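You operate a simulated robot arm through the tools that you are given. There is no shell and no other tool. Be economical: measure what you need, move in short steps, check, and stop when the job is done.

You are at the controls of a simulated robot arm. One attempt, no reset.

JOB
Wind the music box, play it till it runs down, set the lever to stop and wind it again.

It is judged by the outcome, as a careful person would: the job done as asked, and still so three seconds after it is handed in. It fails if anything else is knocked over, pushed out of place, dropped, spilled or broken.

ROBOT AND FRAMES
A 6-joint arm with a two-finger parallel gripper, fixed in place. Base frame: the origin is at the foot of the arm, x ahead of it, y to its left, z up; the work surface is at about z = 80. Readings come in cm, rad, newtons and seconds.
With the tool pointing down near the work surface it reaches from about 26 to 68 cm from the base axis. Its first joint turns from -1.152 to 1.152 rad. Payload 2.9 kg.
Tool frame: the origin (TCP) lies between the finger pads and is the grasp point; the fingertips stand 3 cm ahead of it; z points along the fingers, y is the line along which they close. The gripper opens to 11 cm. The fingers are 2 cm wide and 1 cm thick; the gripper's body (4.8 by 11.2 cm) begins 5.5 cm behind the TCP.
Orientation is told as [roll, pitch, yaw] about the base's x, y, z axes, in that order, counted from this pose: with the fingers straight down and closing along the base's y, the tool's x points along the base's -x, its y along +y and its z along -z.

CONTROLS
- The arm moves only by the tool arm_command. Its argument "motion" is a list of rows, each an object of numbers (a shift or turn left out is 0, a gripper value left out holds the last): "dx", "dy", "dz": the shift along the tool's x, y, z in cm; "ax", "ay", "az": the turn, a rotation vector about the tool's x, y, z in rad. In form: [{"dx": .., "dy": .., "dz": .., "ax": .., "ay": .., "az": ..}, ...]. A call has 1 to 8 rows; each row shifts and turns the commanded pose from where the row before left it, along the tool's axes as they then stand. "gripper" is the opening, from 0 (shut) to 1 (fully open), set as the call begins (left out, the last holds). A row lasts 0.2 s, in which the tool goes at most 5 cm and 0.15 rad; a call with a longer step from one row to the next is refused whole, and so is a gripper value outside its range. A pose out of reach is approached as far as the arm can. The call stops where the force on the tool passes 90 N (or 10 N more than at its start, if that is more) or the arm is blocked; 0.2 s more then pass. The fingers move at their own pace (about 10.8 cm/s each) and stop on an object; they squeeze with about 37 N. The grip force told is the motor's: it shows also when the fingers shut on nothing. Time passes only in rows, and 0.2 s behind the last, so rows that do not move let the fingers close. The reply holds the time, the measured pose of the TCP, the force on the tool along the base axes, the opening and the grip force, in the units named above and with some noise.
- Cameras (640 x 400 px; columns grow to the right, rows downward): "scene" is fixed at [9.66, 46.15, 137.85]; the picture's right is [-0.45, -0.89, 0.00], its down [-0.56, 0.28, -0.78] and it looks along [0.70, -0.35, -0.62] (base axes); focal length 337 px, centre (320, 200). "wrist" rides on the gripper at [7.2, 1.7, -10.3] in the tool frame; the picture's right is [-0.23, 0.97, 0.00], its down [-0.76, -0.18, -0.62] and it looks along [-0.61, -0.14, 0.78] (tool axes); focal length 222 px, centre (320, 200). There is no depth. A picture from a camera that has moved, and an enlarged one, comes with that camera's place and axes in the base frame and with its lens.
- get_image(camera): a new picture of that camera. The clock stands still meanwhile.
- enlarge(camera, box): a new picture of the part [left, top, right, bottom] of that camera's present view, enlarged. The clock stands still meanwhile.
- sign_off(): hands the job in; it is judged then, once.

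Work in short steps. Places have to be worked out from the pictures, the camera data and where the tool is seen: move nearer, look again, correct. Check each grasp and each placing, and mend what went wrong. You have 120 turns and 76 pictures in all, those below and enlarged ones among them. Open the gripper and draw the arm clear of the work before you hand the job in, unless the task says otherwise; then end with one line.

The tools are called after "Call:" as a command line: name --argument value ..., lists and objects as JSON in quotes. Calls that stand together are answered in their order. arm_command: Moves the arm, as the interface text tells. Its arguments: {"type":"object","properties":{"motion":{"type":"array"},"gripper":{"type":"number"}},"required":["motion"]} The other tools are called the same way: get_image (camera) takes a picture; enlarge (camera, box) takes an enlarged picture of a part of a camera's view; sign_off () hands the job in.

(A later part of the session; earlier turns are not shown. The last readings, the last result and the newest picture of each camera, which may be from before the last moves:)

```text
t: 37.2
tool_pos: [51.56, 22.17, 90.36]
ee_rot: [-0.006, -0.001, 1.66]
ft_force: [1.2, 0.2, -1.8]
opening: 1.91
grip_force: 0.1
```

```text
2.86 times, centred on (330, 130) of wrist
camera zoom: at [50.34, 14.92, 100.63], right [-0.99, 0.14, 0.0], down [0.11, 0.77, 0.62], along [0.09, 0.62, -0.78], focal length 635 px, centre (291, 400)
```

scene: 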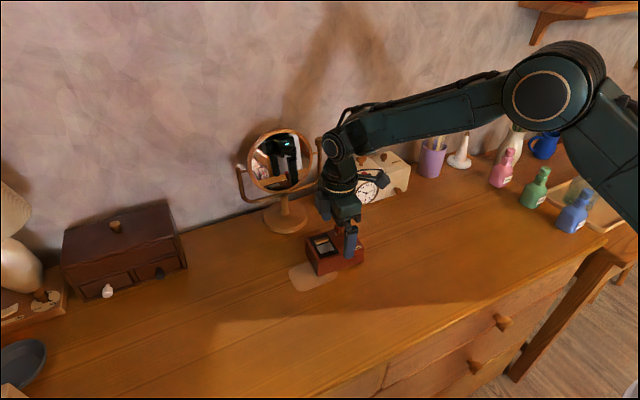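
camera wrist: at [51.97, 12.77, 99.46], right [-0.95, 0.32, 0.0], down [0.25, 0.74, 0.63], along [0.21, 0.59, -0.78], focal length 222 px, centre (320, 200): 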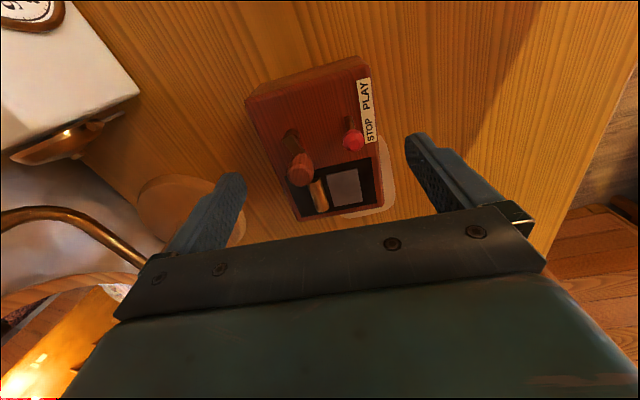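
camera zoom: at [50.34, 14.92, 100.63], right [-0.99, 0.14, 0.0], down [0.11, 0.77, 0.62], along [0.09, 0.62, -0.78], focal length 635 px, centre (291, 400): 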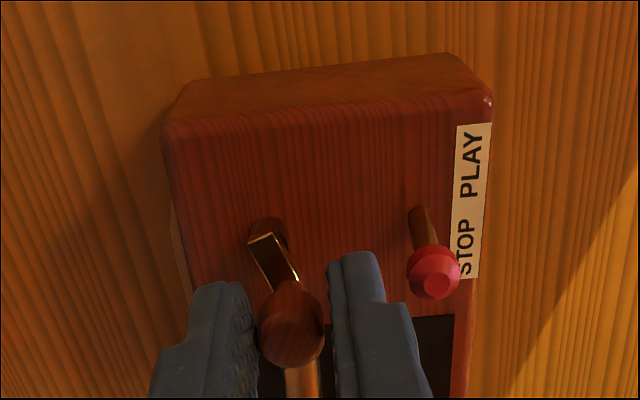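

Nested nicely. Turning clockwise.

Call:
arm_command --motion '[{"dx": -0.013, "dy": -0.105, "az": 0.15}, {"dx": -0.013, "dy": -0.105, "az": 0.15}, {"dx": -0.013, "dy": -0.105, "az": 0.15}, {"dx": -0.013, "dy": -0.105, "az": 0.15}, {"dx": -0.013, "dy": -0.105, "az": 0.15}, {"dx": -0.013, "dy": -0.105, "az": 0.15}, {"dx": -0.013, "dy": -0.105, "az": 0.15}, {"dx": -0.013, "dy": -0.105, "az": 0.15}]'

Call:
enlarge --camera "scene" --box '[270, 190, 400, 300]'

```text
t: 39.0
tool_pos: [52.22, 22.09, 90.42]
ee_rot: [0.0, -0.004, 0.457]
ft_force: [-1.1, 3.7, 0.5]
opening: 2.02
grip_force: 1.7
```

```text
3.64 times, centred on (335, 245) of scene
camera zoom: at [9.66, 46.16, 137.85], right [-0.45, -0.89, 0.0], down [-0.56, 0.28, -0.78], along [0.7, -0.35, -0.62], focal length 1225 px, centre (266, 36)
```

zoom: 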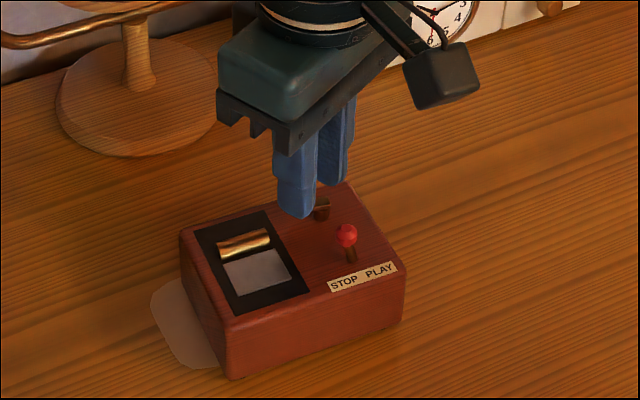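

Force is only about 4 N, and the box has yawed very slightly. I'll continue with a shorter step and check.

Call:
arm_command --motion '[{"dx": -0.013, "dy": -0.105, "az": 0.15}, {"dx": -0.013, "dy": -0.105, "az": 0.15}, {"dx": -0.013, "dy": -0.105, "az": 0.15}, {"dx": -0.013, "dy": -0.105, "az": 0.15}, {"dx": -0.013, "dy": -0.105, "az": 0.15}, {"dx": -0.013, "dy": -0.105, "az": 0.15}]'

Call:
enlarge --camera "wrist" --box '[220, 60, 420, 200]'

Call:
enlarge --camera "scene" --box '[270, 190, 400, 300]'

```text
t: 40.4
tool_pos: [52.26, 21.4, 90.47]
ee_rot: [0.003, -0.004, -0.445]
ft_force: [1.2, 1.8, 0.3]
opening: 1.97
grip_force: 1.0
```

```text
2.86 times, centred on (320, 130) of wrist
camera zoom: at [46.34, 26.03, 100.68], right [0.62, 0.78, 0.0], down [0.61, -0.49, 0.63], along [0.49, -0.39, -0.78], focal length 635 px, centre (320, 400)
```

zoom: 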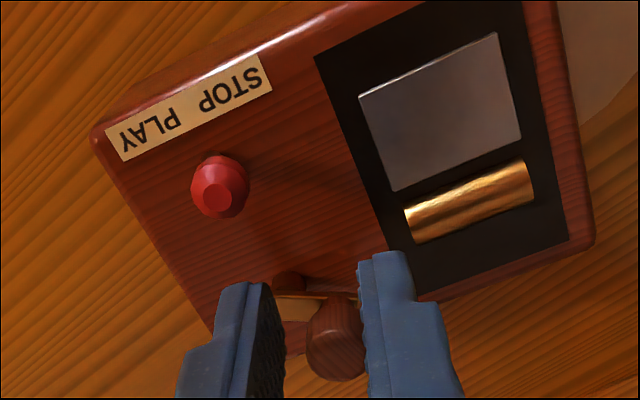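

```text
3.64 times, centred on (335, 245) of scene
camera zoom: at [9.67, 46.16, 137.85], right [-0.45, -0.89, 0.0], down [-0.56, 0.28, -0.78], along [0.7, -0.35, -0.62], focal length 1225 px, centre (266, 36)
```

zoom: 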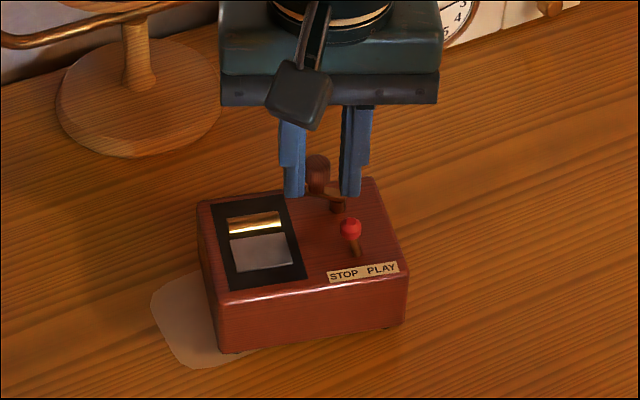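

The spring stiffens and the light box now slips around (yawed ~14°, hub moved to about 51.9, 20.6). A better method is to grip the knob firmly, press down to add friction, and turn the wrist together with the crank so it applies a torque. I'll release, rise and turn back for a long stroke.

Call:
arm_command --motion '[{}, {"dz": -3}, {"dz": -3}, {"az": -0.15}, {"az": -0.15}, {"az": -0.15}, {"az": -0.15}, {"az": -0.15}]' --gripper 0.3

Call:
arm_command --motion '[{"az": -0.15}, {"az": -0.15}, {"az": -0.15}, {"az": -0.15}, {"az": -0.15}, {"az": -0.15}, {"az": -0.15}, {"az": -0.15}]'

Call:
arm_command --motion '[{"dx": 0.43, "dy": -0.83, "az": -0.1}, {}]'

Call:
enlarge --camera "wrist" --box '[240, 60, 420, 200]'

```text
t: 42.2
tool_pos: [52.41, 21.42, 96.43]
ee_rot: [0.0, -0.004, 0.311]
ft_force: [0.2, -0.3, -0.2]
opening: 3.32
grip_force: 0.1
```

```text
t: 44.0
tool_pos: [52.28, 21.39, 96.42]
ee_rot: [-0.005, -0.001, 1.511]
ft_force: [0.2, -0.8, -0.2]
opening: 3.34
grip_force: 0.0
```

```text
t: 44.6
tool_pos: [53.24, 20.78, 96.37]
ee_rot: [-0.007, 0.0, 1.611]
ft_force: [0.2, 0.1, 0.4]
opening: 3.29
grip_force: 0.0
```

```text
2.86 times, centred on (330, 130) of wrist
camera zoom: at [51.67, 13.53, 106.67], right [-0.98, 0.19, 0.0], down [0.14, 0.77, 0.62], along [0.12, 0.61, -0.78], focal length 635 px, centre (291, 400)
```

zoom: 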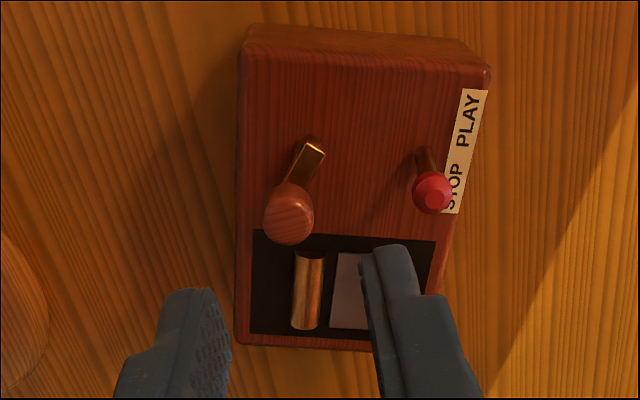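

The knob (53.2, 20.9) is right under the TCP; the hub is at about (52.4, 19.8). I'll descend and grip.

Call:
arm_command --motion '[{"dz": 3}, {"dz": 2}, {"dz": 1.2}, {}]'

Call:
arm_command --motion '[{}, {}, {}]' --gripper 0

Call:
arm_command --motion '[{"dz": 0.1}, {}]'

Call:
enlarge --camera "wrist" --box '[240, 60, 420, 200]'

```text
t: 45.6
tool_pos: [53.14, 20.85, 90.25]
ee_rot: [-0.007, 0.0, 1.61]
ft_force: [-0.4, -0.3, 0.2]
opening: 3.31
grip_force: 0.1
```

```text
t: 46.4
tool_pos: [53.03, 20.92, 90.33]
ee_rot: [-0.007, 0.002, 1.61]
ft_force: [-2.0, -0.9, 0.7]
opening: 1.51
grip_force: 37.0
```

```text
t: 47.0
tool_pos: [53.15, 20.84, 90.36]
ee_rot: [-0.005, -0.003, 1.609]
ft_force: [-8.3, -2.2, 14.5]
opening: 1.53
grip_force: 37.2
```

```text
2.86 times, centred on (330, 130) of wrist
camera zoom: at [51.61, 13.6, 100.54], right [-0.98, 0.19, 0.0], down [0.14, 0.77, 0.62], along [0.12, 0.61, -0.78], focal length 635 px, centre (291, 400)
```

zoom: 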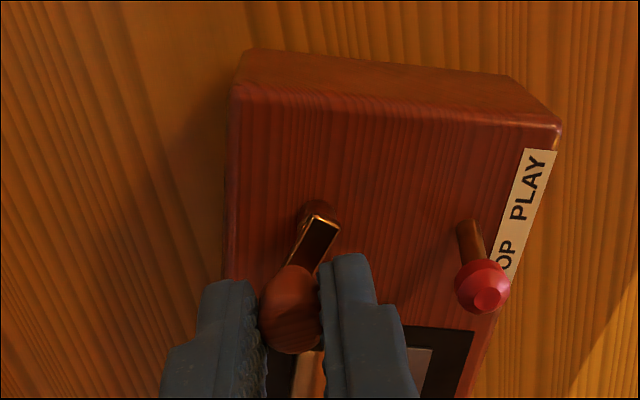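

Gripped with ~14 N of down-press. I'll turn clockwise about the hub, which is at tool (1.06, 0.88), adding a little more press.

Call:
arm_command --motion '[{"dz": 0.08}, {"dx": 0.143, "dy": -0.148, "az": 0.15}, {"dx": 0.143, "dy": -0.148, "az": 0.15}, {"dx": 0.143, "dy": -0.148, "az": 0.15}, {"dx": 0.143, "dy": -0.148, "az": 0.15}]'

Call:
enlarge --camera "wrist" --box '[240, 60, 420, 200]'

```text
t: 48.2
tool_pos: [53.64, 20.24, 90.09]
ee_rot: [-0.004, -0.006, 1.007]
ft_force: [-7.9, -1.1, 21.6]
opening: 1.5
grip_force: 37.5
```

```text
2.86 times, centred on (330, 130) of wrist
camera zoom: at [48.16, 15.01, 100.34], right [-0.7, 0.71, 0.0], down [0.55, 0.55, 0.63], along [0.45, 0.44, -0.78], focal length 635 px, centre (291, 400)
```

zoom: 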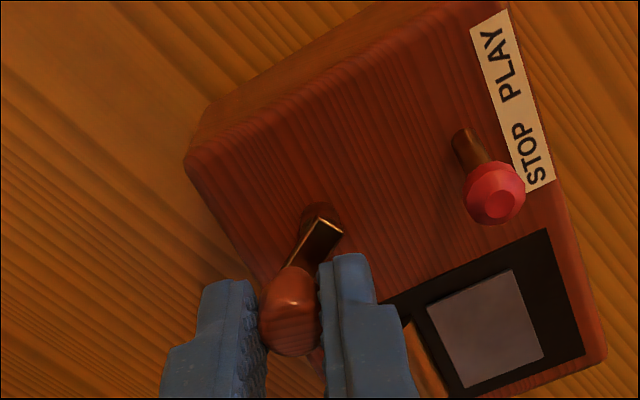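

Works: the crank turns rigidly with the tool while the box stays put. Continuing.

Call:
arm_command --motion '[{"dx": 0.143, "dy": -0.148, "az": 0.15}, {"dx": 0.143, "dy": -0.148, "az": 0.15}, {"dx": 0.143, "dy": -0.148, "az": 0.15}, {"dx": 0.143, "dy": -0.148, "az": 0.15}, {"dx": 0.143, "dy": -0.148, "az": 0.15}, {"dx": 0.143, "dy": -0.148, "az": 0.15}, {"dx": 0.143, "dy": -0.148, "az": 0.15}, {"dx": 0.143, "dy": -0.148, "az": 0.15}]'

Call:
enlarge --camera "wrist" --box '[240, 60, 420, 200]'

```text
t: 50.0
tool_pos: [53.23, 18.76, 90.0]
ee_rot: [0.002, -0.003, -0.191]
ft_force: [-1.4, 6.0, 6.9]
opening: 1.45
grip_force: 36.7
```

```text
2.86 times, centred on (330, 130) of wrist
camera zoom: at [46.28, 21.81, 100.31], right [0.41, 0.91, 0.0], down [0.71, -0.32, 0.63], along [0.57, -0.25, -0.78], focal length 635 px, centre (291, 400)
```

zoom: 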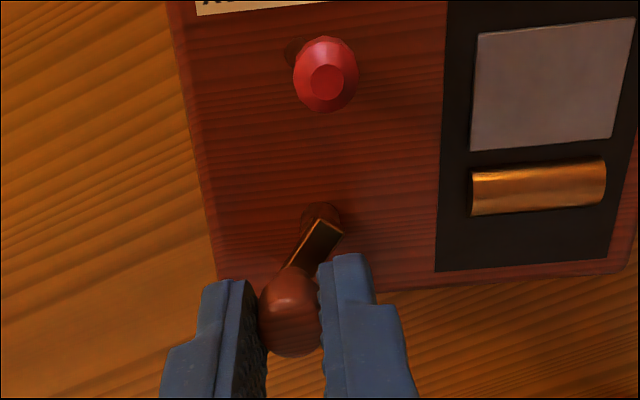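

Winding steadily, with modest forces. I'll continue with a touch more press.

Call:
arm_command --motion '[{"dx": 0.143, "dy": -0.148, "dz": 0.08, "az": 0.15}, {"dx": 0.143, "dy": -0.148, "az": 0.15}, {"dx": 0.143, "dy": -0.148, "az": 0.15}, {"dx": 0.143, "dy": -0.148, "az": 0.15}, {"dx": 0.143, "dy": -0.148, "az": 0.15}, {"dx": 0.143, "dy": -0.148, "az": 0.15}, {"dx": 0.143, "dy": -0.148, "az": 0.15}, {"dx": 0.143, "dy": -0.148, "az": 0.15}]'

Call:
arm_command --motion '[{"dx": 0.143, "dy": -0.148, "dz": 0.04, "az": 0.15}, {"dx": 0.143, "dy": -0.148, "az": 0.15}, {"dx": 0.143, "dy": -0.148, "az": 0.15}, {"dx": 0.143, "dy": -0.148, "az": 0.15}, {"dx": 0.143, "dy": -0.148, "az": 0.15}]'

Call:
enlarge --camera "scene" --box '[270, 190, 400, 300]'

```text
t: 51.8
tool_pos: [51.58, 18.54, 90.09]
ee_rot: [0.008, 0.0, -1.394]
ft_force: [8.1, -1.3, 13.4]
opening: 1.51
grip_force: 36.7
```

```text
t: 53.0
tool_pos: [50.85, 19.24, 89.9]
ee_rot: [0.003, 0.0, -2.142]
ft_force: [2.9, -7.3, 10.3]
opening: 1.49
grip_force: 36.4
```

```text
3.64 times, centred on (335, 245) of scene
camera zoom: at [9.65, 46.13, 137.86], right [-0.45, -0.89, 0.0], down [-0.56, 0.28, -0.78], along [0.7, -0.35, -0.62], focal length 1225 px, centre (266, 36)
```

zoom: 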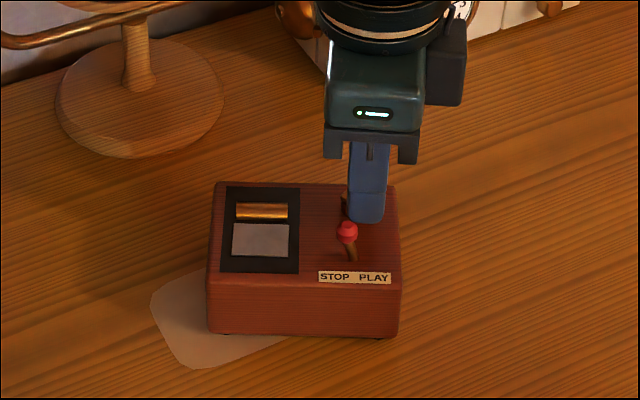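

About 1¼ turns are on so far. I'll release, lift, and test how far the wrist goes the other way so the next stroke is longer.

Call:
arm_command --motion '[{}, {}, {"dz": -3}, {"dz": -3}, {"az": -0.15}, {"az": -0.15}, {"az": -0.15}, {"az": -0.15}]' --gripper 0.3

Call:
arm_command --motion '[{"az": -0.15}, {"az": -0.15}, {"az": -0.15}, {"az": -0.15}, {"az": -0.15}, {"az": -0.15}, {"az": -0.15}, {"az": -0.15}]'

Call:
arm_command --motion '[{"az": -0.15}, {"az": -0.15}, {"az": -0.15}, {"az": -0.15}, {"az": -0.15}, {"az": -0.15}, {"az": -0.15}, {"az": -0.15}]'

Call:
arm_command --motion '[{"az": -0.15}, {"az": -0.15}, {"az": -0.15}, {"az": -0.15}, {"az": -0.15}, {"az": -0.15}, {"az": -0.15}, {"az": -0.15}]'

```text
t: 54.8
tool_pos: [50.88, 19.35, 95.95]
ee_rot: [0.005, 0.0, -1.536]
ft_force: [-0.4, -0.1, 0.1]
opening: 3.29
grip_force: 0.0
```

```text
t: 56.6
tool_pos: [50.94, 19.24, 95.86]
ee_rot: [0.002, -0.002, -0.336]
ft_force: [0.0, -0.5, 0.2]
opening: 3.29
grip_force: 0.1
```

```text
t: 58.4
tool_pos: [51.08, 19.29, 95.84]
ee_rot: [-0.003, -0.003, 0.861]
ft_force: [-1.1, -0.1, -0.9]
opening: 3.29
grip_force: 0.2
```

```text
t: 60.2
tool_pos: [50.98, 19.4, 95.95]
ee_rot: [-0.007, 0.002, 2.061]
ft_force: [0.0, -1.1, 0.0]
opening: 3.3
grip_force: 0.0
```

Upper yaw reached 2.06 without trouble. I'll go a bit further, to 2.6, and look at the knob.

Call:
arm_command --motion '[{"az": -0.15}, {"az": -0.15}, {"az": -0.15}, {"az": -0.09}, {}]'

Call:
enlarge --camera "wrist" --box '[240, 60, 420, 200]'

```text
t: 61.4
tool_pos: [51.06, 19.26, 95.93]
ee_rot: [-0.003, 0.004, 2.603]
ft_force: [0.7, 0.0, 0.5]
opening: 3.29
grip_force: 0.1
```

```text
2.86 times, centred on (330, 130) of wrist
camera zoom: at [56.24, 14.18, 106.12], right [-0.7, -0.72, 0.0], down [-0.56, 0.54, 0.62], along [-0.44, 0.43, -0.78], focal length 635 px, centre (291, 400)
```

zoom: 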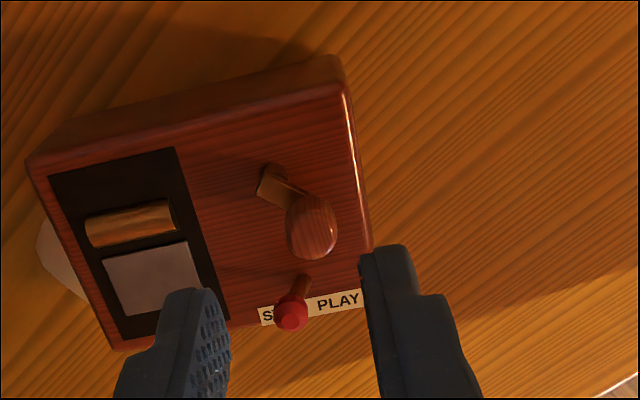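

Knob reads (50.4, 19.15), hub (51.8, 19.4). I'll shift and descend to grip.

Call:
arm_command --motion '[{"dx": -0.44, "dy": 0.44}, {"dz": 3}, {"dz": 2}, {"dz": 0.7}, {}]'

Call:
arm_command --motion '[{}, {}, {}, {"dz": 0.1}]' --gripper 0

Call:
enlarge --camera "wrist" --box '[240, 60, 420, 200]'

```text
t: 62.6
tool_pos: [50.42, 19.35, 90.02]
ee_rot: [-0.005, 0.004, 2.599]
ft_force: [0.0, -0.2, 0.5]
opening: 3.3
grip_force: 0.0
```

```text
t: 63.6
tool_pos: [50.49, 19.31, 90.14]
ee_rot: [-0.004, 0.004, 2.599]
ft_force: [-1.4, -2.7, 0.6]
opening: 1.47
grip_force: 36.9
```

```text
2.86 times, centred on (330, 130) of wrist
camera zoom: at [55.64, 14.06, 100.4], right [-0.7, -0.72, 0.0], down [-0.56, 0.55, 0.62], along [-0.44, 0.44, -0.78], focal length 635 px, centre (291, 400)
```

zoom: 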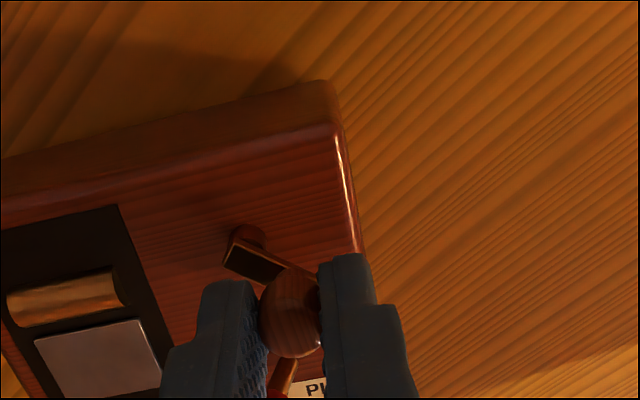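

Before turning past the lever I want more clearance: at this grip one finger corner could sweep within reach of the lever ball. I'll regrip with the tool turned 0.3 rad further and shifted 0.5 cm inward along tool x.

Call:
arm_command --motion '[{}, {}, {"dz": -3}, {"az": -0.15}, {"az": -0.15}, {"dx": 0.5}, {"dz": 3}, {}]' --gripper 0.3

Call:
enlarge --camera "wrist" --box '[240, 60, 420, 200]'

```text
t: 65.4
tool_pos: [51.05, 19.25, 90.16]
ee_rot: [-0.002, 0.003, 2.9]
ft_force: [0.3, 0.8, 0.8]
opening: 3.3
grip_force: 0.0
```

```text
2.86 times, centred on (330, 130) of wrist
camera zoom: at [57.51, 15.85, 100.41], right [-0.45, -0.89, 0.0], down [-0.7, 0.35, 0.62], along [-0.55, 0.28, -0.78], focal length 635 px, centre (291, 400)
```

zoom: 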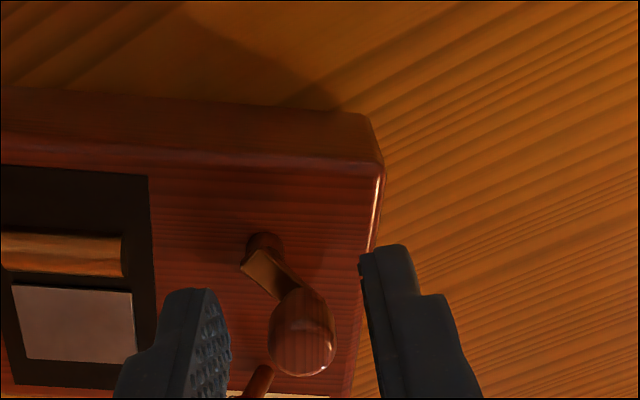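

Fingers are astride the knob; the lever ball is clear by calculation. I'll nudge +0.1 in y, close, press slightly and turn four steps.

Call:
arm_command --motion '[{"dy": 0.1}, {}, {}, {"dz": 0.15}, {}]' --gripper 0

Call:
arm_command --motion '[{"dx": -0.066, "dy": -0.121, "dz": 0.05, "az": 0.15}, {"dx": -0.066, "dy": -0.121, "az": 0.15}, {"dx": -0.066, "dy": -0.121, "az": 0.15}, {"dx": -0.066, "dy": -0.121, "az": 0.15}]'

Call:
enlarge --camera "wrist" --box '[240, 60, 420, 200]'

```text
t: 66.6
tool_pos: [50.97, 19.03, 90.15]
ee_rot: [-0.004, 0.008, 2.9]
ft_force: [-1.8, 1.5, 14.6]
opening: 1.47
grip_force: 37.0
```

```text
t: 67.6
tool_pos: [50.55, 19.55, 89.91]
ee_rot: [-0.001, 0.003, 2.299]
ft_force: [-5.6, -5.4, 10.6]
opening: 1.5
grip_force: 37.6
```

```text
2.86 times, centred on (330, 130) of wrist
camera zoom: at [54.19, 13.04, 100.08], right [-0.88, -0.48, 0.0], down [-0.38, 0.69, 0.62], along [-0.3, 0.55, -0.78], focal length 635 px, centre (291, 400)
```

zoom: 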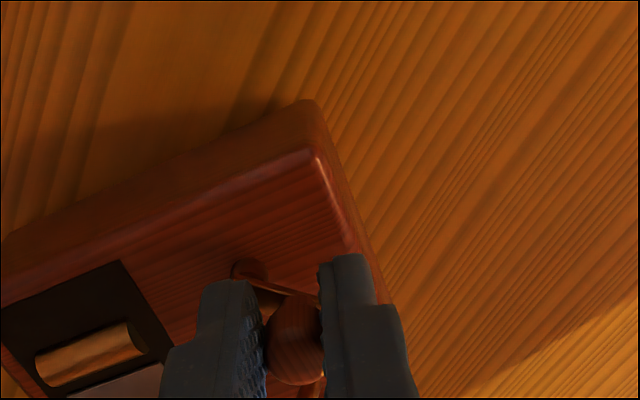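

Winding continues. Going on past the lever; I'll check the scene afterwards.

Call:
arm_command --motion '[{"dx": -0.066, "dy": -0.121, "dz": 0.05, "az": 0.15}, {"dx": -0.066, "dy": -0.121, "az": 0.15}, {"dx": -0.066, "dy": -0.121, "az": 0.15}, {"dx": -0.066, "dy": -0.121, "az": 0.15}, {"dx": -0.066, "dy": -0.121, "az": 0.15}, {"dx": -0.066, "dy": -0.121, "az": 0.15}, {"dx": -0.066, "dy": -0.121, "az": 0.15}, {"dx": -0.066, "dy": -0.121, "az": 0.15}]'

Call:
enlarge --camera "scene" --box '[270, 190, 400, 300]'

```text
t: 69.4
tool_pos: [51.59, 20.15, 89.93]
ee_rot: [-0.003, -0.002, 1.096]
ft_force: [0.3, -0.5, -0.2]
opening: 1.51
grip_force: 36.5
```

```text
3.64 times, centred on (335, 245) of scene
camera zoom: at [9.67, 46.16, 137.85], right [-0.45, -0.89, 0.0], down [-0.56, 0.28, -0.78], along [0.7, -0.35, -0.62], focal length 1225 px, centre (266, 36)
```

zoom: 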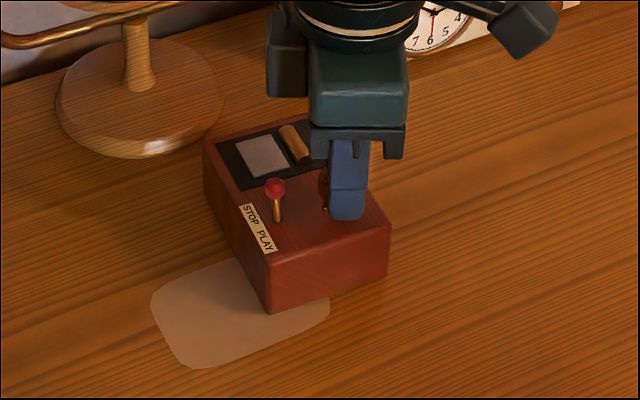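

The press faded and the box turned along with the crank (about 50°). I'll restore the press and take a few more steps to see whether the crank still winds or is at its stop.

Call:
arm_command --motion '[{"dz": 0.15}, {"dz": 0.1}, {}]'

```text
t: 70.2
tool_pos: [51.62, 20.27, 89.79]
ee_rot: [-0.006, -0.004, 1.099]
ft_force: [-3.9, 0.0, 9.2]
opening: 1.48
grip_force: 36.9
```

Only 9 N; a little more press.

Call:
arm_command --motion '[{"dz": 0.15}, {"dz": 0.1}, {}]'

Call:
enlarge --camera "wrist" --box '[220, 60, 420, 220]'

```text
t: 71.0
tool_pos: [51.63, 20.26, 89.61]
ee_rot: [-0.007, -0.007, 1.102]
ft_force: [-9.4, 1.1, 25.8]
opening: 1.5
grip_force: 36.6
```

```text
2.50 times, centred on (320, 140) of wrist
camera zoom: at [46.68, 14.59, 99.81], right [-0.77, 0.64, 0.0], down [0.5, 0.6, 0.63], along [0.41, 0.48, -0.78], focal length 555 px, centre (320, 350)
```

zoom: 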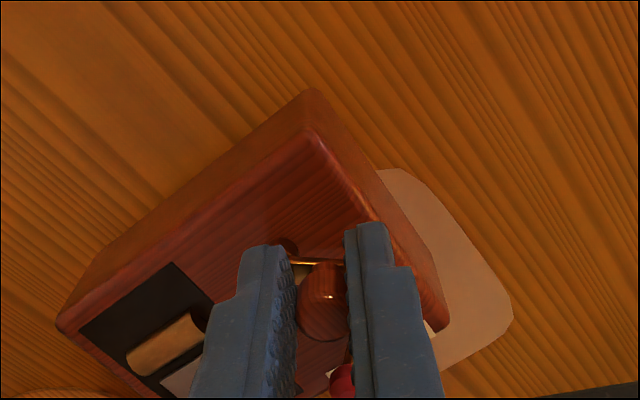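

Now 26 N of press. Four more steps about the hub, now at tool (0.53, -0.64), to compare the box's orientation.

Call:
arm_command --motion '[{"dx": -0.09, "dy": -0.086, "az": 0.15}, {"dx": -0.09, "dy": -0.086, "az": 0.15}, {"dx": -0.09, "dy": -0.086, "az": 0.15}, {"dx": -0.09, "dy": -0.086, "az": 0.15}]'

Call:
enlarge --camera "wrist" --box '[220, 60, 420, 220]'

```text
t: 72.0
tool_pos: [52.0, 20.33, 89.37]
ee_rot: [0.0, -0.006, 0.499]
ft_force: [-3.8, 2.9, 14.7]
opening: 1.48
grip_force: 36.8
```

```text
2.50 times, centred on (320, 140) of wrist
camera zoom: at [44.78, 18.38, 99.65], right [-0.27, 0.96, 0.0], down [0.75, 0.21, 0.63], along [0.6, 0.17, -0.78], focal length 555 px, centre (320, 350)
```

zoom: 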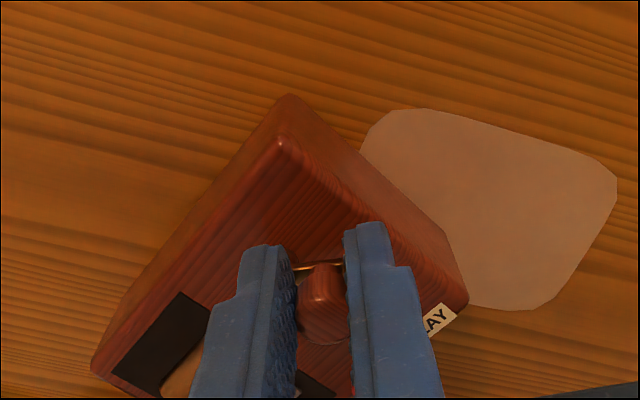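

The box now turns with the crank even under press, so the spring is at or near its limit. I'll release, lift away and check the lever and box.

Call:
arm_command --motion '[{}, {}, {"dz": -4}, {"dz": -4}, {"dz": -2}, {}]' --gripper 0.3

Call:
enlarge --camera "scene" --box '[265, 200, 385, 300]'

Call:
enlarge --camera "wrist" --box '[220, 20, 420, 170]'

```text
t: 73.4
tool_pos: [52.02, 20.3, 99.41]
ee_rot: [-0.002, -0.004, 0.5]
ft_force: [0.5, -0.3, 0.2]
opening: 3.28
grip_force: 0.0
```

```text
4.00 times, centred on (325, 250) of scene
camera zoom: at [9.66, 46.15, 137.85], right [-0.45, -0.89, 0.0], down [-0.56, 0.28, -0.78], along [0.7, -0.35, -0.62], focal length 1347 px, centre (300, 0)
```

zoom: 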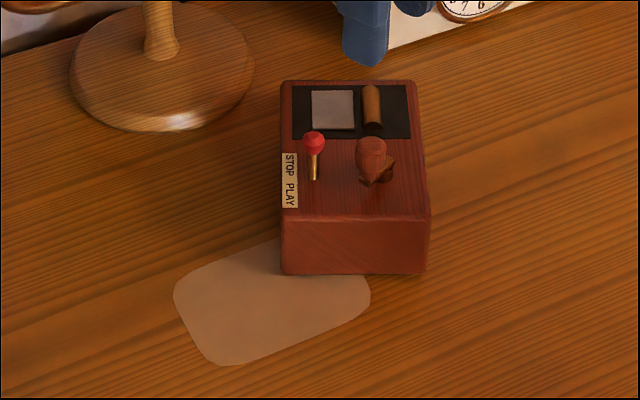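

```text
2.67 times, centred on (320, 95) of wrist
camera zoom: at [44.72, 18.34, 109.64], right [-0.27, 0.96, 0.0], down [0.75, 0.21, 0.63], along [0.6, 0.17, -0.78], focal length 592 px, centre (320, 480)
```

zoom: 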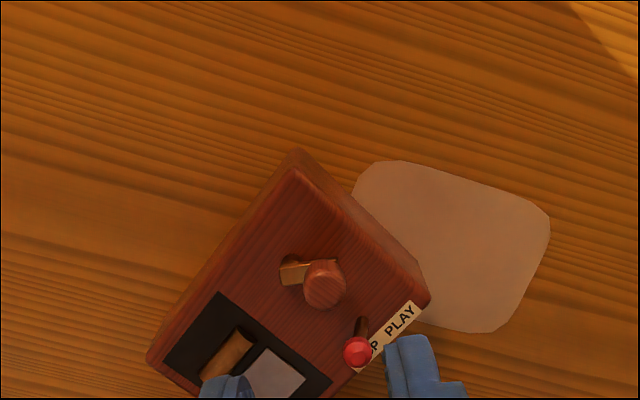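

The lever is still at STOP; the box has turned ~113° clockwise, about 490° is wound, and the ratchet holds. Lever ball at (54.7, 22.7, 88), and PLAY lies along (-0.9, 0.44). I'll move over it with the closing axis along that line.

Call:
arm_command --motion '[{"dx": -1.76, "dy": 0.407}, {"dx": -1.76, "dy": 0.407}, {"az": -0.15}, {"az": -0.15}, {"az": -0.15}, {"az": -0.15}, {"az": -0.017}, {}]' --gripper 0.3

Call:
enlarge --camera "wrist" --box '[220, 20, 420, 170]'

```text
t: 75.2
tool_pos: [54.8, 22.65, 99.54]
ee_rot: [-0.003, -0.006, 1.115]
ft_force: [0.3, -0.8, -0.5]
opening: 3.32
grip_force: 0.0
```

```text
2.67 times, centred on (320, 95) of wrist
camera zoom: at [50.0, 16.95, 109.65], right [-0.78, 0.63, 0.0], down [0.49, 0.61, 0.63], along [0.4, 0.48, -0.78], focal length 592 px, centre (320, 480)
```

zoom: 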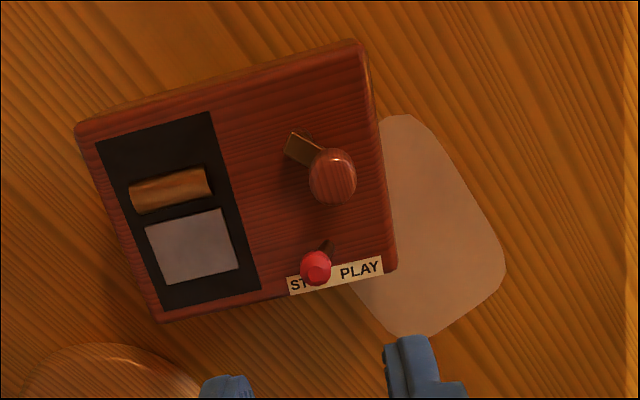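

The ball is right below. Descending astride it, then narrowing to a loose cage.

Call:
arm_command --motion '[{"dz": 3}, {"dz": 3}, {"dz": 3}, {"dz": 0.9}, {}]'

Call:
arm_command --motion '[{"dy": 0.3}, {"dy": 0.3}, {"dy": 0.3}, {}]' --gripper 0.17

Call:
enlarge --camera "scene" --box '[265, 200, 385, 300]'

```text
t: 76.4
tool_pos: [54.74, 22.58, 89.48]
ee_rot: [-0.004, -0.004, 1.117]
ft_force: [-0.5, -0.2, -0.2]
opening: 3.28
grip_force: 0.0
```

```text
t: 77.4
tool_pos: [53.95, 23.02, 89.51]
ee_rot: [-0.004, -0.004, 1.117]
ft_force: [-0.1, -0.5, 0.2]
opening: 1.88
grip_force: 0.2
```

```text
4.00 times, centred on (325, 250) of scene
camera zoom: at [9.66, 46.15, 137.85], right [-0.45, -0.89, 0.0], down [-0.56, 0.28, -0.78], along [0.7, -0.35, -0.62], focal length 1347 px, centre (300, 0)
```

zoom: 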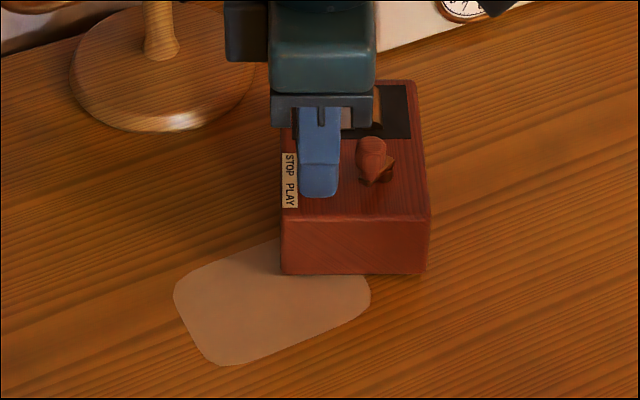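

The box is unmoved with no force. I'll keep pushing the lever toward PLAY, watching force.

Call:
arm_command --motion '[{"dy": 0.3}, {"dy": 0.3}, {}]'

Call:
arm_command --motion '[{"dy": 0.3}, {}]'

Call:
enlarge --camera "wrist" --box '[240, 60, 420, 200]'

```text
t: 78.2
tool_pos: [53.49, 23.35, 89.55]
ee_rot: [-0.005, -0.004, 1.118]
ft_force: [0.7, -0.2, 0.4]
opening: 1.89
grip_force: 0.4
```

```text
t: 78.8
tool_pos: [53.18, 23.59, 89.48]
ee_rot: [-0.005, -0.003, 1.119]
ft_force: [1.9, -1.6, 1.9]
opening: 2.03
grip_force: 1.7
```

```text
2.86 times, centred on (330, 130) of wrist
camera zoom: at [48.41, 17.76, 99.74], right [-0.78, 0.63, 0.0], down [0.49, 0.61, 0.63], along [0.4, 0.48, -0.78], focal length 635 px, centre (291, 400)
```

zoom: 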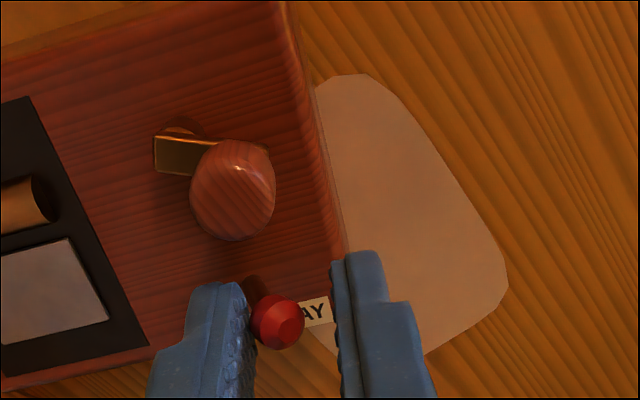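

Force rose to ~3 N with the ball over PLAY: the lever is against its end. I'll back off slightly, lift, and watch.

Call:
arm_command --motion '[{"dy": -0.3}, {"dz": -3}, {"dz": -3}, {"dz": -3}, {"dz": -3}, {}]'

Call:
enlarge --camera "scene" --box '[265, 200, 385, 300]'

```text
t: 80.2
tool_pos: [53.29, 23.29, 101.49]
ee_rot: [-0.004, -0.003, 1.117]
ft_force: [0.3, 0.0, 0.3]
opening: 1.85
grip_force: 0.0
```

```text
4.00 times, centred on (325, 250) of scene
camera zoom: at [9.66, 46.15, 137.85], right [-0.45, -0.89, 0.0], down [-0.56, 0.28, -0.78], along [0.7, -0.35, -0.62], focal length 1347 px, centre (300, 0)
```

zoom: 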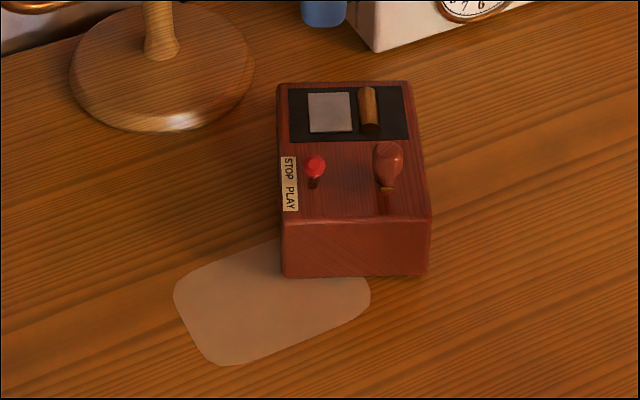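

The crank has moved since the last view: it's playing. While it runs down I'll use the time to put the box back. Box centre is (56.3, 19.7) with its long axis at -24.6°, so it needs a 111° counter-clockwise turn and a slide to (50.5, 23.5).

Call:
arm_command --motion '[{"dx": 0.95, "dy": -2.13}, {"dx": 0.94, "dy": -2.13}, {"az": 0.15}, {"az": 0.15}, {"az": 0.15}, {"az": 0.15}, {"az": 0.15}, {"az": 0.15}]' --gripper 1.0

Call:
arm_command --motion '[{"az": 0.15}, {"az": 0.15}, {"az": 0.15}, {"az": 0.15}, {"az": 0.046}, {"dz": 4}, {"dz": 4}, {}]'

Call:
get_image --camera "wrist"

```text
t: 82.0
tool_pos: [56.35, 19.75, 101.44]
ee_rot: [0.0, -0.007, 0.215]
ft_force: [0.1, 0.1, -0.1]
opening: 10.97
grip_force: 0.1
```

```text
t: 83.8
tool_pos: [56.59, 19.74, 93.32]
ee_rot: [0.003, -0.003, -0.43]
ft_force: [-0.1, 0.1, -0.7]
opening: 10.98
grip_force: 0.1
```

```text
10 pictures are left
camera wrist: at [50.55, 24.4, 103.53], right [0.61, 0.79, 0.0], down [0.62, -0.48, 0.63], along [0.5, -0.38, -0.78], focal length 222 px, centre (320, 200)
```

wrist: 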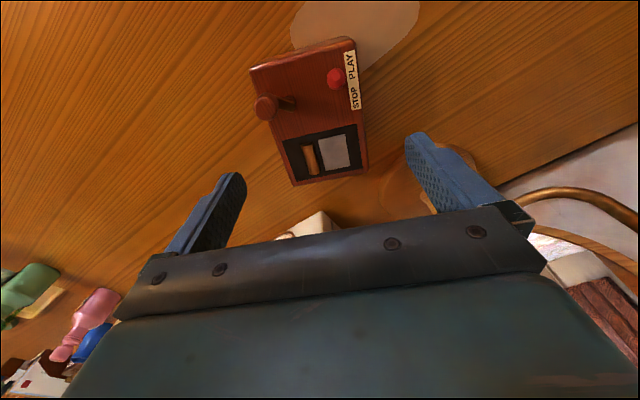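

The knob has moved further (still playing) and the box is centred between the fingers. I'll descend, grip the box and bring it home.

Call:
arm_command --motion '[{"dz": 4}, {"dz": 3.75}, {}]'

Call:
arm_command --motion '[{}, {}, {}]' --gripper 0.5

Call:
arm_command --motion '[{"az": -0.15}, {"az": -0.15}, {"az": -0.15}, {"az": -0.15}, {"az": -0.15}, {"az": -0.15}, {"az": -0.15}]'

```text
t: 84.6
tool_pos: [56.37, 19.52, 85.66]
ee_rot: [0.002, -0.003, -0.429]
ft_force: [-0.4, 0.8, -1.4]
opening: 11.01
grip_force: 0.1
```

```text
t: 85.4
tool_pos: [56.37, 19.61, 85.64]
ee_rot: [0.004, -0.003, -0.429]
ft_force: [0.7, 2.1, -0.6]
opening: 7.96
grip_force: 36.6
```

```text
t: 87.0
tool_pos: [56.51, 19.7, 85.72]
ee_rot: [-0.002, -0.004, 0.623]
ft_force: [0.1, 0.7, 0.4]
opening: 7.99
grip_force: 36.7
```

The box turns with the gripper. Finishing the turn and sliding it home.

Call:
arm_command --motion '[{"az": -0.15}, {"az": -0.15}, {"az": -0.15}, {"az": -0.15}, {"az": -0.15}, {"az": -0.139}]'

Call:
arm_command --motion '[{"dx": -0.624, "dy": 1.04}, {"dx": -0.624, "dy": 1.04}, {"dx": -0.624, "dy": 1.04}, {"dx": -0.624, "dy": 1.04}, {"dx": -0.624, "dy": 1.04}, {"dx": -0.62, "dy": 1.03}, {}]'

Call:
enlarge --camera "scene" --box '[270, 220, 380, 310]'

```text
t: 88.4
tool_pos: [56.44, 19.71, 85.71]
ee_rot: [-0.006, 0.0, 1.511]
ft_force: [0.3, -0.6, 0.2]
opening: 7.99
grip_force: 36.5
```

```text
t: 90.0
tool_pos: [50.45, 23.92, 85.84]
ee_rot: [-0.006, 0.0, 1.509]
ft_force: [0.4, 0.3, -4.5]
opening: 7.97
grip_force: 36.8
```

```text
4.44 times, centred on (325, 265) of scene
camera zoom: at [9.67, 46.16, 137.85], right [-0.45, -0.89, 0.0], down [-0.56, 0.28, -0.78], along [0.7, -0.35, -0.62], focal length 1497 px, centre (298, -89)
```

zoom: 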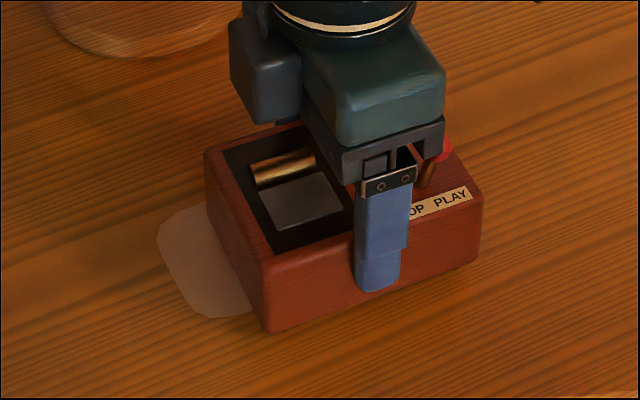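

It's only (+0.31, -0.66) cm off. I'll correct that, release and lift, and wait while it plays.

Call:
arm_command --motion '[{"dx": -0.32, "dy": 0.175}, {"dx": -0.32, "dy": 0.175}, {}]'

Call:
arm_command --motion '[{}, {}, {"dz": -4}, {"dz": -4}, {"dz": -2}, {}, {}, {}]' --gripper 1.0

Call:
enlarge --camera "wrist" --box '[240, 20, 420, 180]'

```text
t: 90.8
tool_pos: [50.24, 24.62, 85.77]
ee_rot: [-0.005, -0.003, 1.51]
ft_force: [-0.5, 0.1, -5.4]
opening: 7.98
grip_force: 37.4
```

```text
t: 92.6
tool_pos: [50.09, 24.6, 95.81]
ee_rot: [-0.003, -0.002, 1.51]
ft_force: [0.3, -0.5, 0.3]
opening: 11.0
grip_force: 0.1
```

```text
2.50 times, centred on (330, 100) of wrist
camera zoom: at [47.9, 17.53, 106.05], right [-0.96, 0.29, 0.0], down [0.22, 0.75, 0.62], along [0.18, 0.6, -0.78], focal length 555 px, centre (295, 450)
```

zoom: 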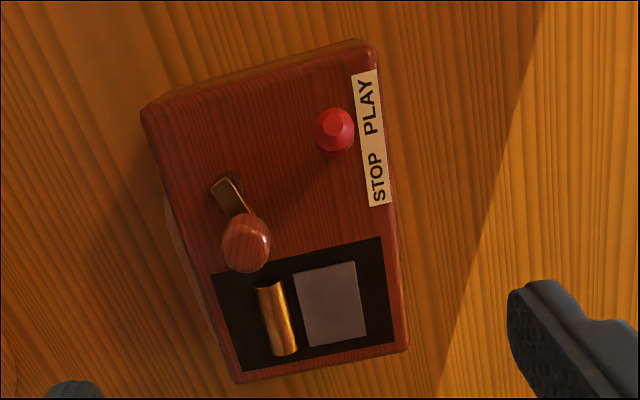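

The crank turns slowly clockwise as it plays (about 29°/s). I'll wait.

Call:
arm_command --motion '[{}, {}, {}, {}, {}, {}, {}, {}]'

Call:
arm_command --motion '[{}, {}, {}, {}, {}, {}, {}, {}]'

Call:
arm_command --motion '[{}, {}, {}, {}, {}, {}, {}, {}]'

Call:
arm_command --motion '[{}, {}, {}, {}, {}, {}, {}, {}]'

Call:
arm_command --motion '[{}, {}, {}, {}, {}, {}, {}, {}]'

Call:
arm_command --motion '[{}, {}, {}, {}, {}, {}, {}, {}]'

Call:
arm_command --motion '[{}, {}, {}, {}, {}, {}, {}, {}]'

Call:
enlarge --camera "wrist" --box '[240, 20, 420, 180]'

```text
t: 94.4
tool_pos: [50.11, 24.65, 95.79]
ee_rot: [-0.007, -0.003, 1.509]
ft_force: [0.5, 0.5, 0.1]
opening: 11.0
grip_force: 0.1
```

```text
t: 96.2
tool_pos: [50.11, 24.61, 95.83]
ee_rot: [-0.005, 0.0, 1.51]
ft_force: [-0.3, 0.2, 1.2]
opening: 11.0
grip_force: 0.1
```

```text
t: 98.0
tool_pos: [50.17, 24.66, 95.78]
ee_rot: [-0.005, -0.002, 1.51]
ft_force: [-0.5, 0.4, -0.2]
opening: 11.01
grip_force: 0.0
```

```text
t: 99.8
tool_pos: [50.17, 24.64, 95.87]
ee_rot: [-0.006, -0.001, 1.511]
ft_force: [-0.2, -0.2, -0.4]
opening: 11.0
grip_force: 0.0
```

```text
t: 101.6
tool_pos: [50.12, 24.72, 95.75]
ee_rot: [-0.005, -0.003, 1.509]
ft_force: [0.5, 1.7, 0.1]
opening: 11.0
grip_force: 0.1
```

```text
t: 103.4
tool_pos: [50.1, 24.62, 95.83]
ee_rot: [-0.005, 0.0, 1.509]
ft_force: [-0.4, 0.2, 1.1]
opening: 10.97
grip_force: 0.1
```

```text
t: 105.2
tool_pos: [50.08, 24.68, 95.91]
ee_rot: [-0.006, -0.001, 1.509]
ft_force: [-0.4, -0.4, -0.5]
opening: 11.0
grip_force: 0.0
```

```text
2.50 times, centred on (330, 100) of wrist
camera zoom: at [47.9, 17.53, 106.04], right [-0.96, 0.29, 0.0], down [0.22, 0.75, 0.62], along [0.18, 0.6, -0.78], focal length 555 px, centre (295, 450)
```

zoom: 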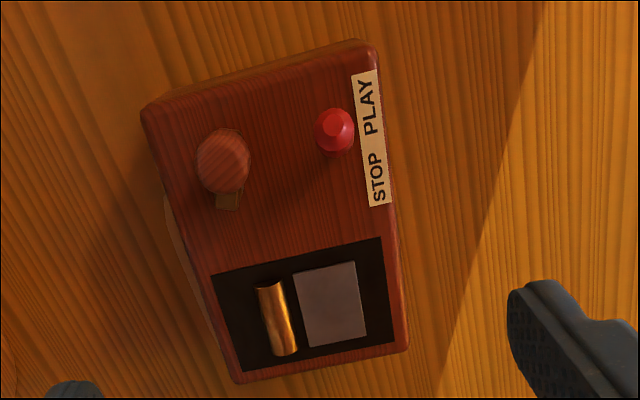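

The knob is back exactly at its unwound starting angle, so it has probably run down. I'll move (fingers shut) to the spot behind the lever, wait some more, and verify that the crank is still.

Call:
arm_command --motion '[{"dx": 2.16, "dy": 0.68}, {"dx": 2.16, "dy": 0.68}, {"dx": 2.16, "dy": 0.67}, {}, {}, {}, {}, {}]' --gripper 0

Call:
arm_command --motion '[{}, {}, {}, {}, {}, {}, {}, {}]'

Call:
arm_command --motion '[{}, {}, {}, {}, {}, {}, {}, {}]'

Call:
enlarge --camera "scene" --box '[270, 210, 390, 310]'

```text
t: 107.0
tool_pos: [47.61, 18.23, 95.73]
ee_rot: [-0.006, -0.001, 1.51]
ft_force: [0.2, -0.6, 0.6]
opening: 0.0
grip_force: 37.0
```

```text
t: 108.8
tool_pos: [47.67, 18.37, 95.77]
ee_rot: [-0.007, -0.001, 1.508]
ft_force: [0.1, -0.4, -0.7]
opening: 0.01
grip_force: 36.8
```

```text
t: 110.6
tool_pos: [47.66, 18.26, 95.69]
ee_rot: [-0.006, -0.001, 1.509]
ft_force: [-0.6, -0.5, -0.2]
opening: 0.0
grip_force: 37.1
```

```text
4.00 times, centred on (330, 260) of scene
camera zoom: at [9.66, 46.15, 137.85], right [-0.45, -0.89, 0.0], down [-0.56, 0.28, -0.78], along [0.7, -0.35, -0.62], focal length 1347 px, centre (280, -40)
```

zoom: 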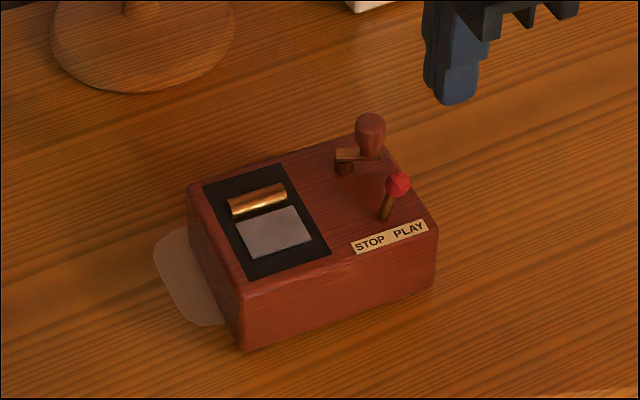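

The crank hasn't moved in over 5 s: run down. I'll lower the shut fingers on the PLAY side of the lever and push it toward STOP (+y).

Call:
arm_command --motion '[{"dz": 3}, {"dz": 3.2}, {}, {"dx": -0.4}, {"dx": -0.4}, {"dx": -0.4}, {"dx": -0.4}, {"dx": -0.4}]'

Call:
arm_command --motion '[{"dx": -0.25}, {}]'

```text
t: 112.4
tool_pos: [47.76, 20.01, 89.62]
ee_rot: [-0.002, -0.002, 1.509]
ft_force: [0.1, 1.7, 0.3]
opening: 0.02
grip_force: 36.8
```

```text
t: 113.0
tool_pos: [47.93, 20.31, 89.62]
ee_rot: [-0.005, -0.003, 1.51]
ft_force: [-0.2, -0.2, 0.9]
opening: 0.04
grip_force: 37.2
```

No end-stop force yet; a bit further.

Call:
arm_command --motion '[{"dx": -0.25}, {}]'

Call:
arm_command --motion '[{"dx": -0.2}, {}]'

Call:
enlarge --camera "wrist" --box '[230, 60, 410, 200]'

```text
t: 113.6
tool_pos: [47.82, 20.6, 89.57]
ee_rot: [-0.004, -0.001, 1.507]
ft_force: [-0.1, -4.3, 0.4]
opening: 0.0
grip_force: 37.6
```

```text
t: 114.2
tool_pos: [47.82, 20.75, 89.57]
ee_rot: [-0.006, -0.001, 1.51]
ft_force: [-0.8, -2.1, 0.8]
opening: 0.0
grip_force: 37.2
```

```text
2.86 times, centred on (320, 130) of wrist
camera zoom: at [45.6, 13.74, 99.76], right [-0.96, 0.29, 0.0], down [0.22, 0.75, 0.63], along [0.18, 0.6, -0.78], focal length 635 px, centre (320, 400)
```

zoom: 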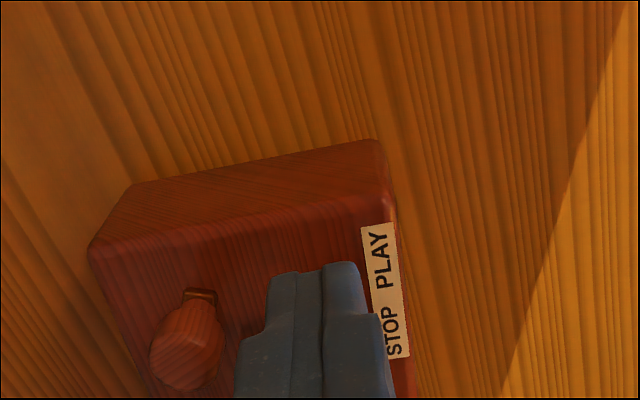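

The end-stop force says the lever is at STOP. I'll back off, lift and move over the knob for the second winding, aligned so the fingers clear the lever.

Call:
arm_command --motion '[{"dx": 0.4}, {"dz": -3.2}, {"dz": -3.2}, {"dx": -0.3, "dy": -1.87}, {"dx": -0.33, "dy": -1.87}, {"az": 0.12}, {}]'

Call:
arm_command --motion '[{}]' --gripper 0.3

Call:
enlarge --camera "wrist" --box '[230, 60, 410, 200]'

```text
t: 115.8
tool_pos: [51.69, 20.75, 96.13]
ee_rot: [-0.004, -0.002, 1.386]
ft_force: [-0.1, -0.4, -0.1]
opening: 0.01
grip_force: 37.1
```

```text
t: 116.2
tool_pos: [51.59, 20.78, 96.08]
ee_rot: [-0.004, -0.002, 1.391]
ft_force: [-0.3, -0.7, 0.2]
opening: 3.28
grip_force: 0.0
```

```text
2.86 times, centred on (320, 130) of wrist
camera zoom: at [48.56, 13.97, 106.26], right [-0.92, 0.4, 0.0], down [0.31, 0.72, 0.63], along [0.25, 0.57, -0.78], focal length 635 px, centre (320, 400)
```

zoom: 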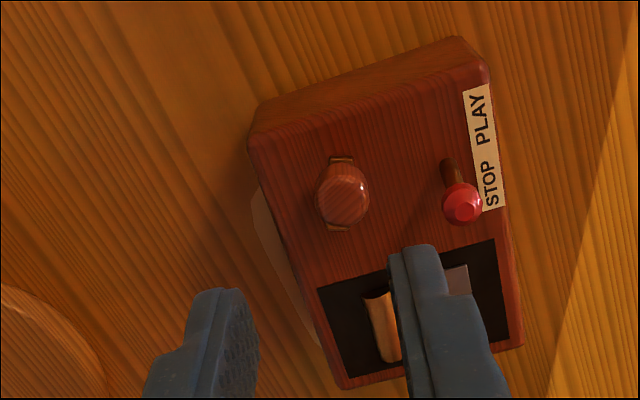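

Lever is at STOP. The knob is at tool (0.62, 0.73); I'll correct, descend, grip and press.

Call:
arm_command --motion '[{"dx": 0.22, "dy": 0.73}, {"dz": 3}, {"dz": 2}, {"dz": 0.95}, {}]'

Call:
arm_command --motion '[{}, {}, {}, {"dz": 0.15}, {"dz": 0.1}, {}]' --gripper 0

```text
t: 117.4
tool_pos: [50.82, 20.89, 89.96]
ee_rot: [-0.007, 0.0, 1.388]
ft_force: [-0.4, 0.5, 1.4]
opening: 3.3
grip_force: 0.0
```

```text
t: 118.8
tool_pos: [50.87, 20.92, 89.9]
ee_rot: [-0.007, -0.004, 1.39]
ft_force: [-7.2, -6.3, 23.9]
opening: 1.52
grip_force: 36.9
```

Gripped at 1.52 with 24 N of press. Winding clockwise about the hub at tool (-0.975, 0).

Call:
arm_command --motion '[{"dx": -0.011, "dy": 0.146, "az": 0.15}, {"dx": -0.011, "dy": 0.146, "az": 0.15}, {"dx": -0.011, "dy": 0.146, "az": 0.15}, {"dx": -0.011, "dy": 0.146, "az": 0.15}]'

Call:
arm_command --motion '[{"dx": -0.011, "dy": 0.146, "dz": 0.05, "az": 0.15}, {"dx": -0.011, "dy": 0.146, "az": 0.15}, {"dx": -0.011, "dy": 0.146, "az": 0.15}, {"dx": -0.011, "dy": 0.146, "az": 0.15}]'

Call:
enlarge --camera "scene" --box '[270, 190, 400, 300]'

```text
t: 119.8
tool_pos: [50.43, 21.08, 89.84]
ee_rot: [-0.006, -0.009, 0.784]
ft_force: [11.3, 2.5, 14.4]
opening: 1.5
grip_force: 36.8
```

```text
t: 120.8
tool_pos: [50.11, 21.55, 89.91]
ee_rot: [-0.001, -0.008, 0.186]
ft_force: [11.2, -5.3, 18.4]
opening: 1.47
grip_force: 37.1
```

```text
3.64 times, centred on (335, 245) of scene
camera zoom: at [9.66, 46.13, 137.86], right [-0.45, -0.89, 0.0], down [-0.56, 0.28, -0.78], along [0.7, -0.35, -0.62], focal length 1225 px, centre (266, 36)
```

zoom: 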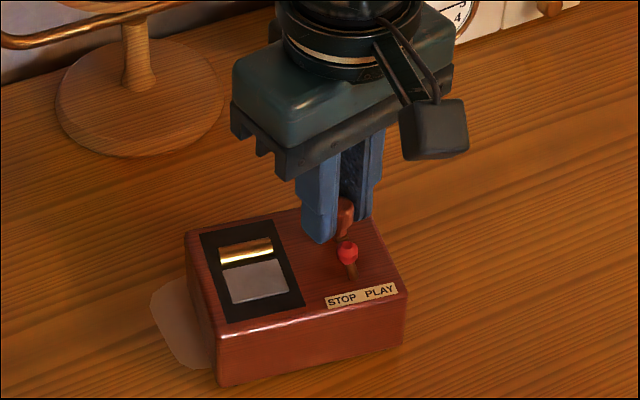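

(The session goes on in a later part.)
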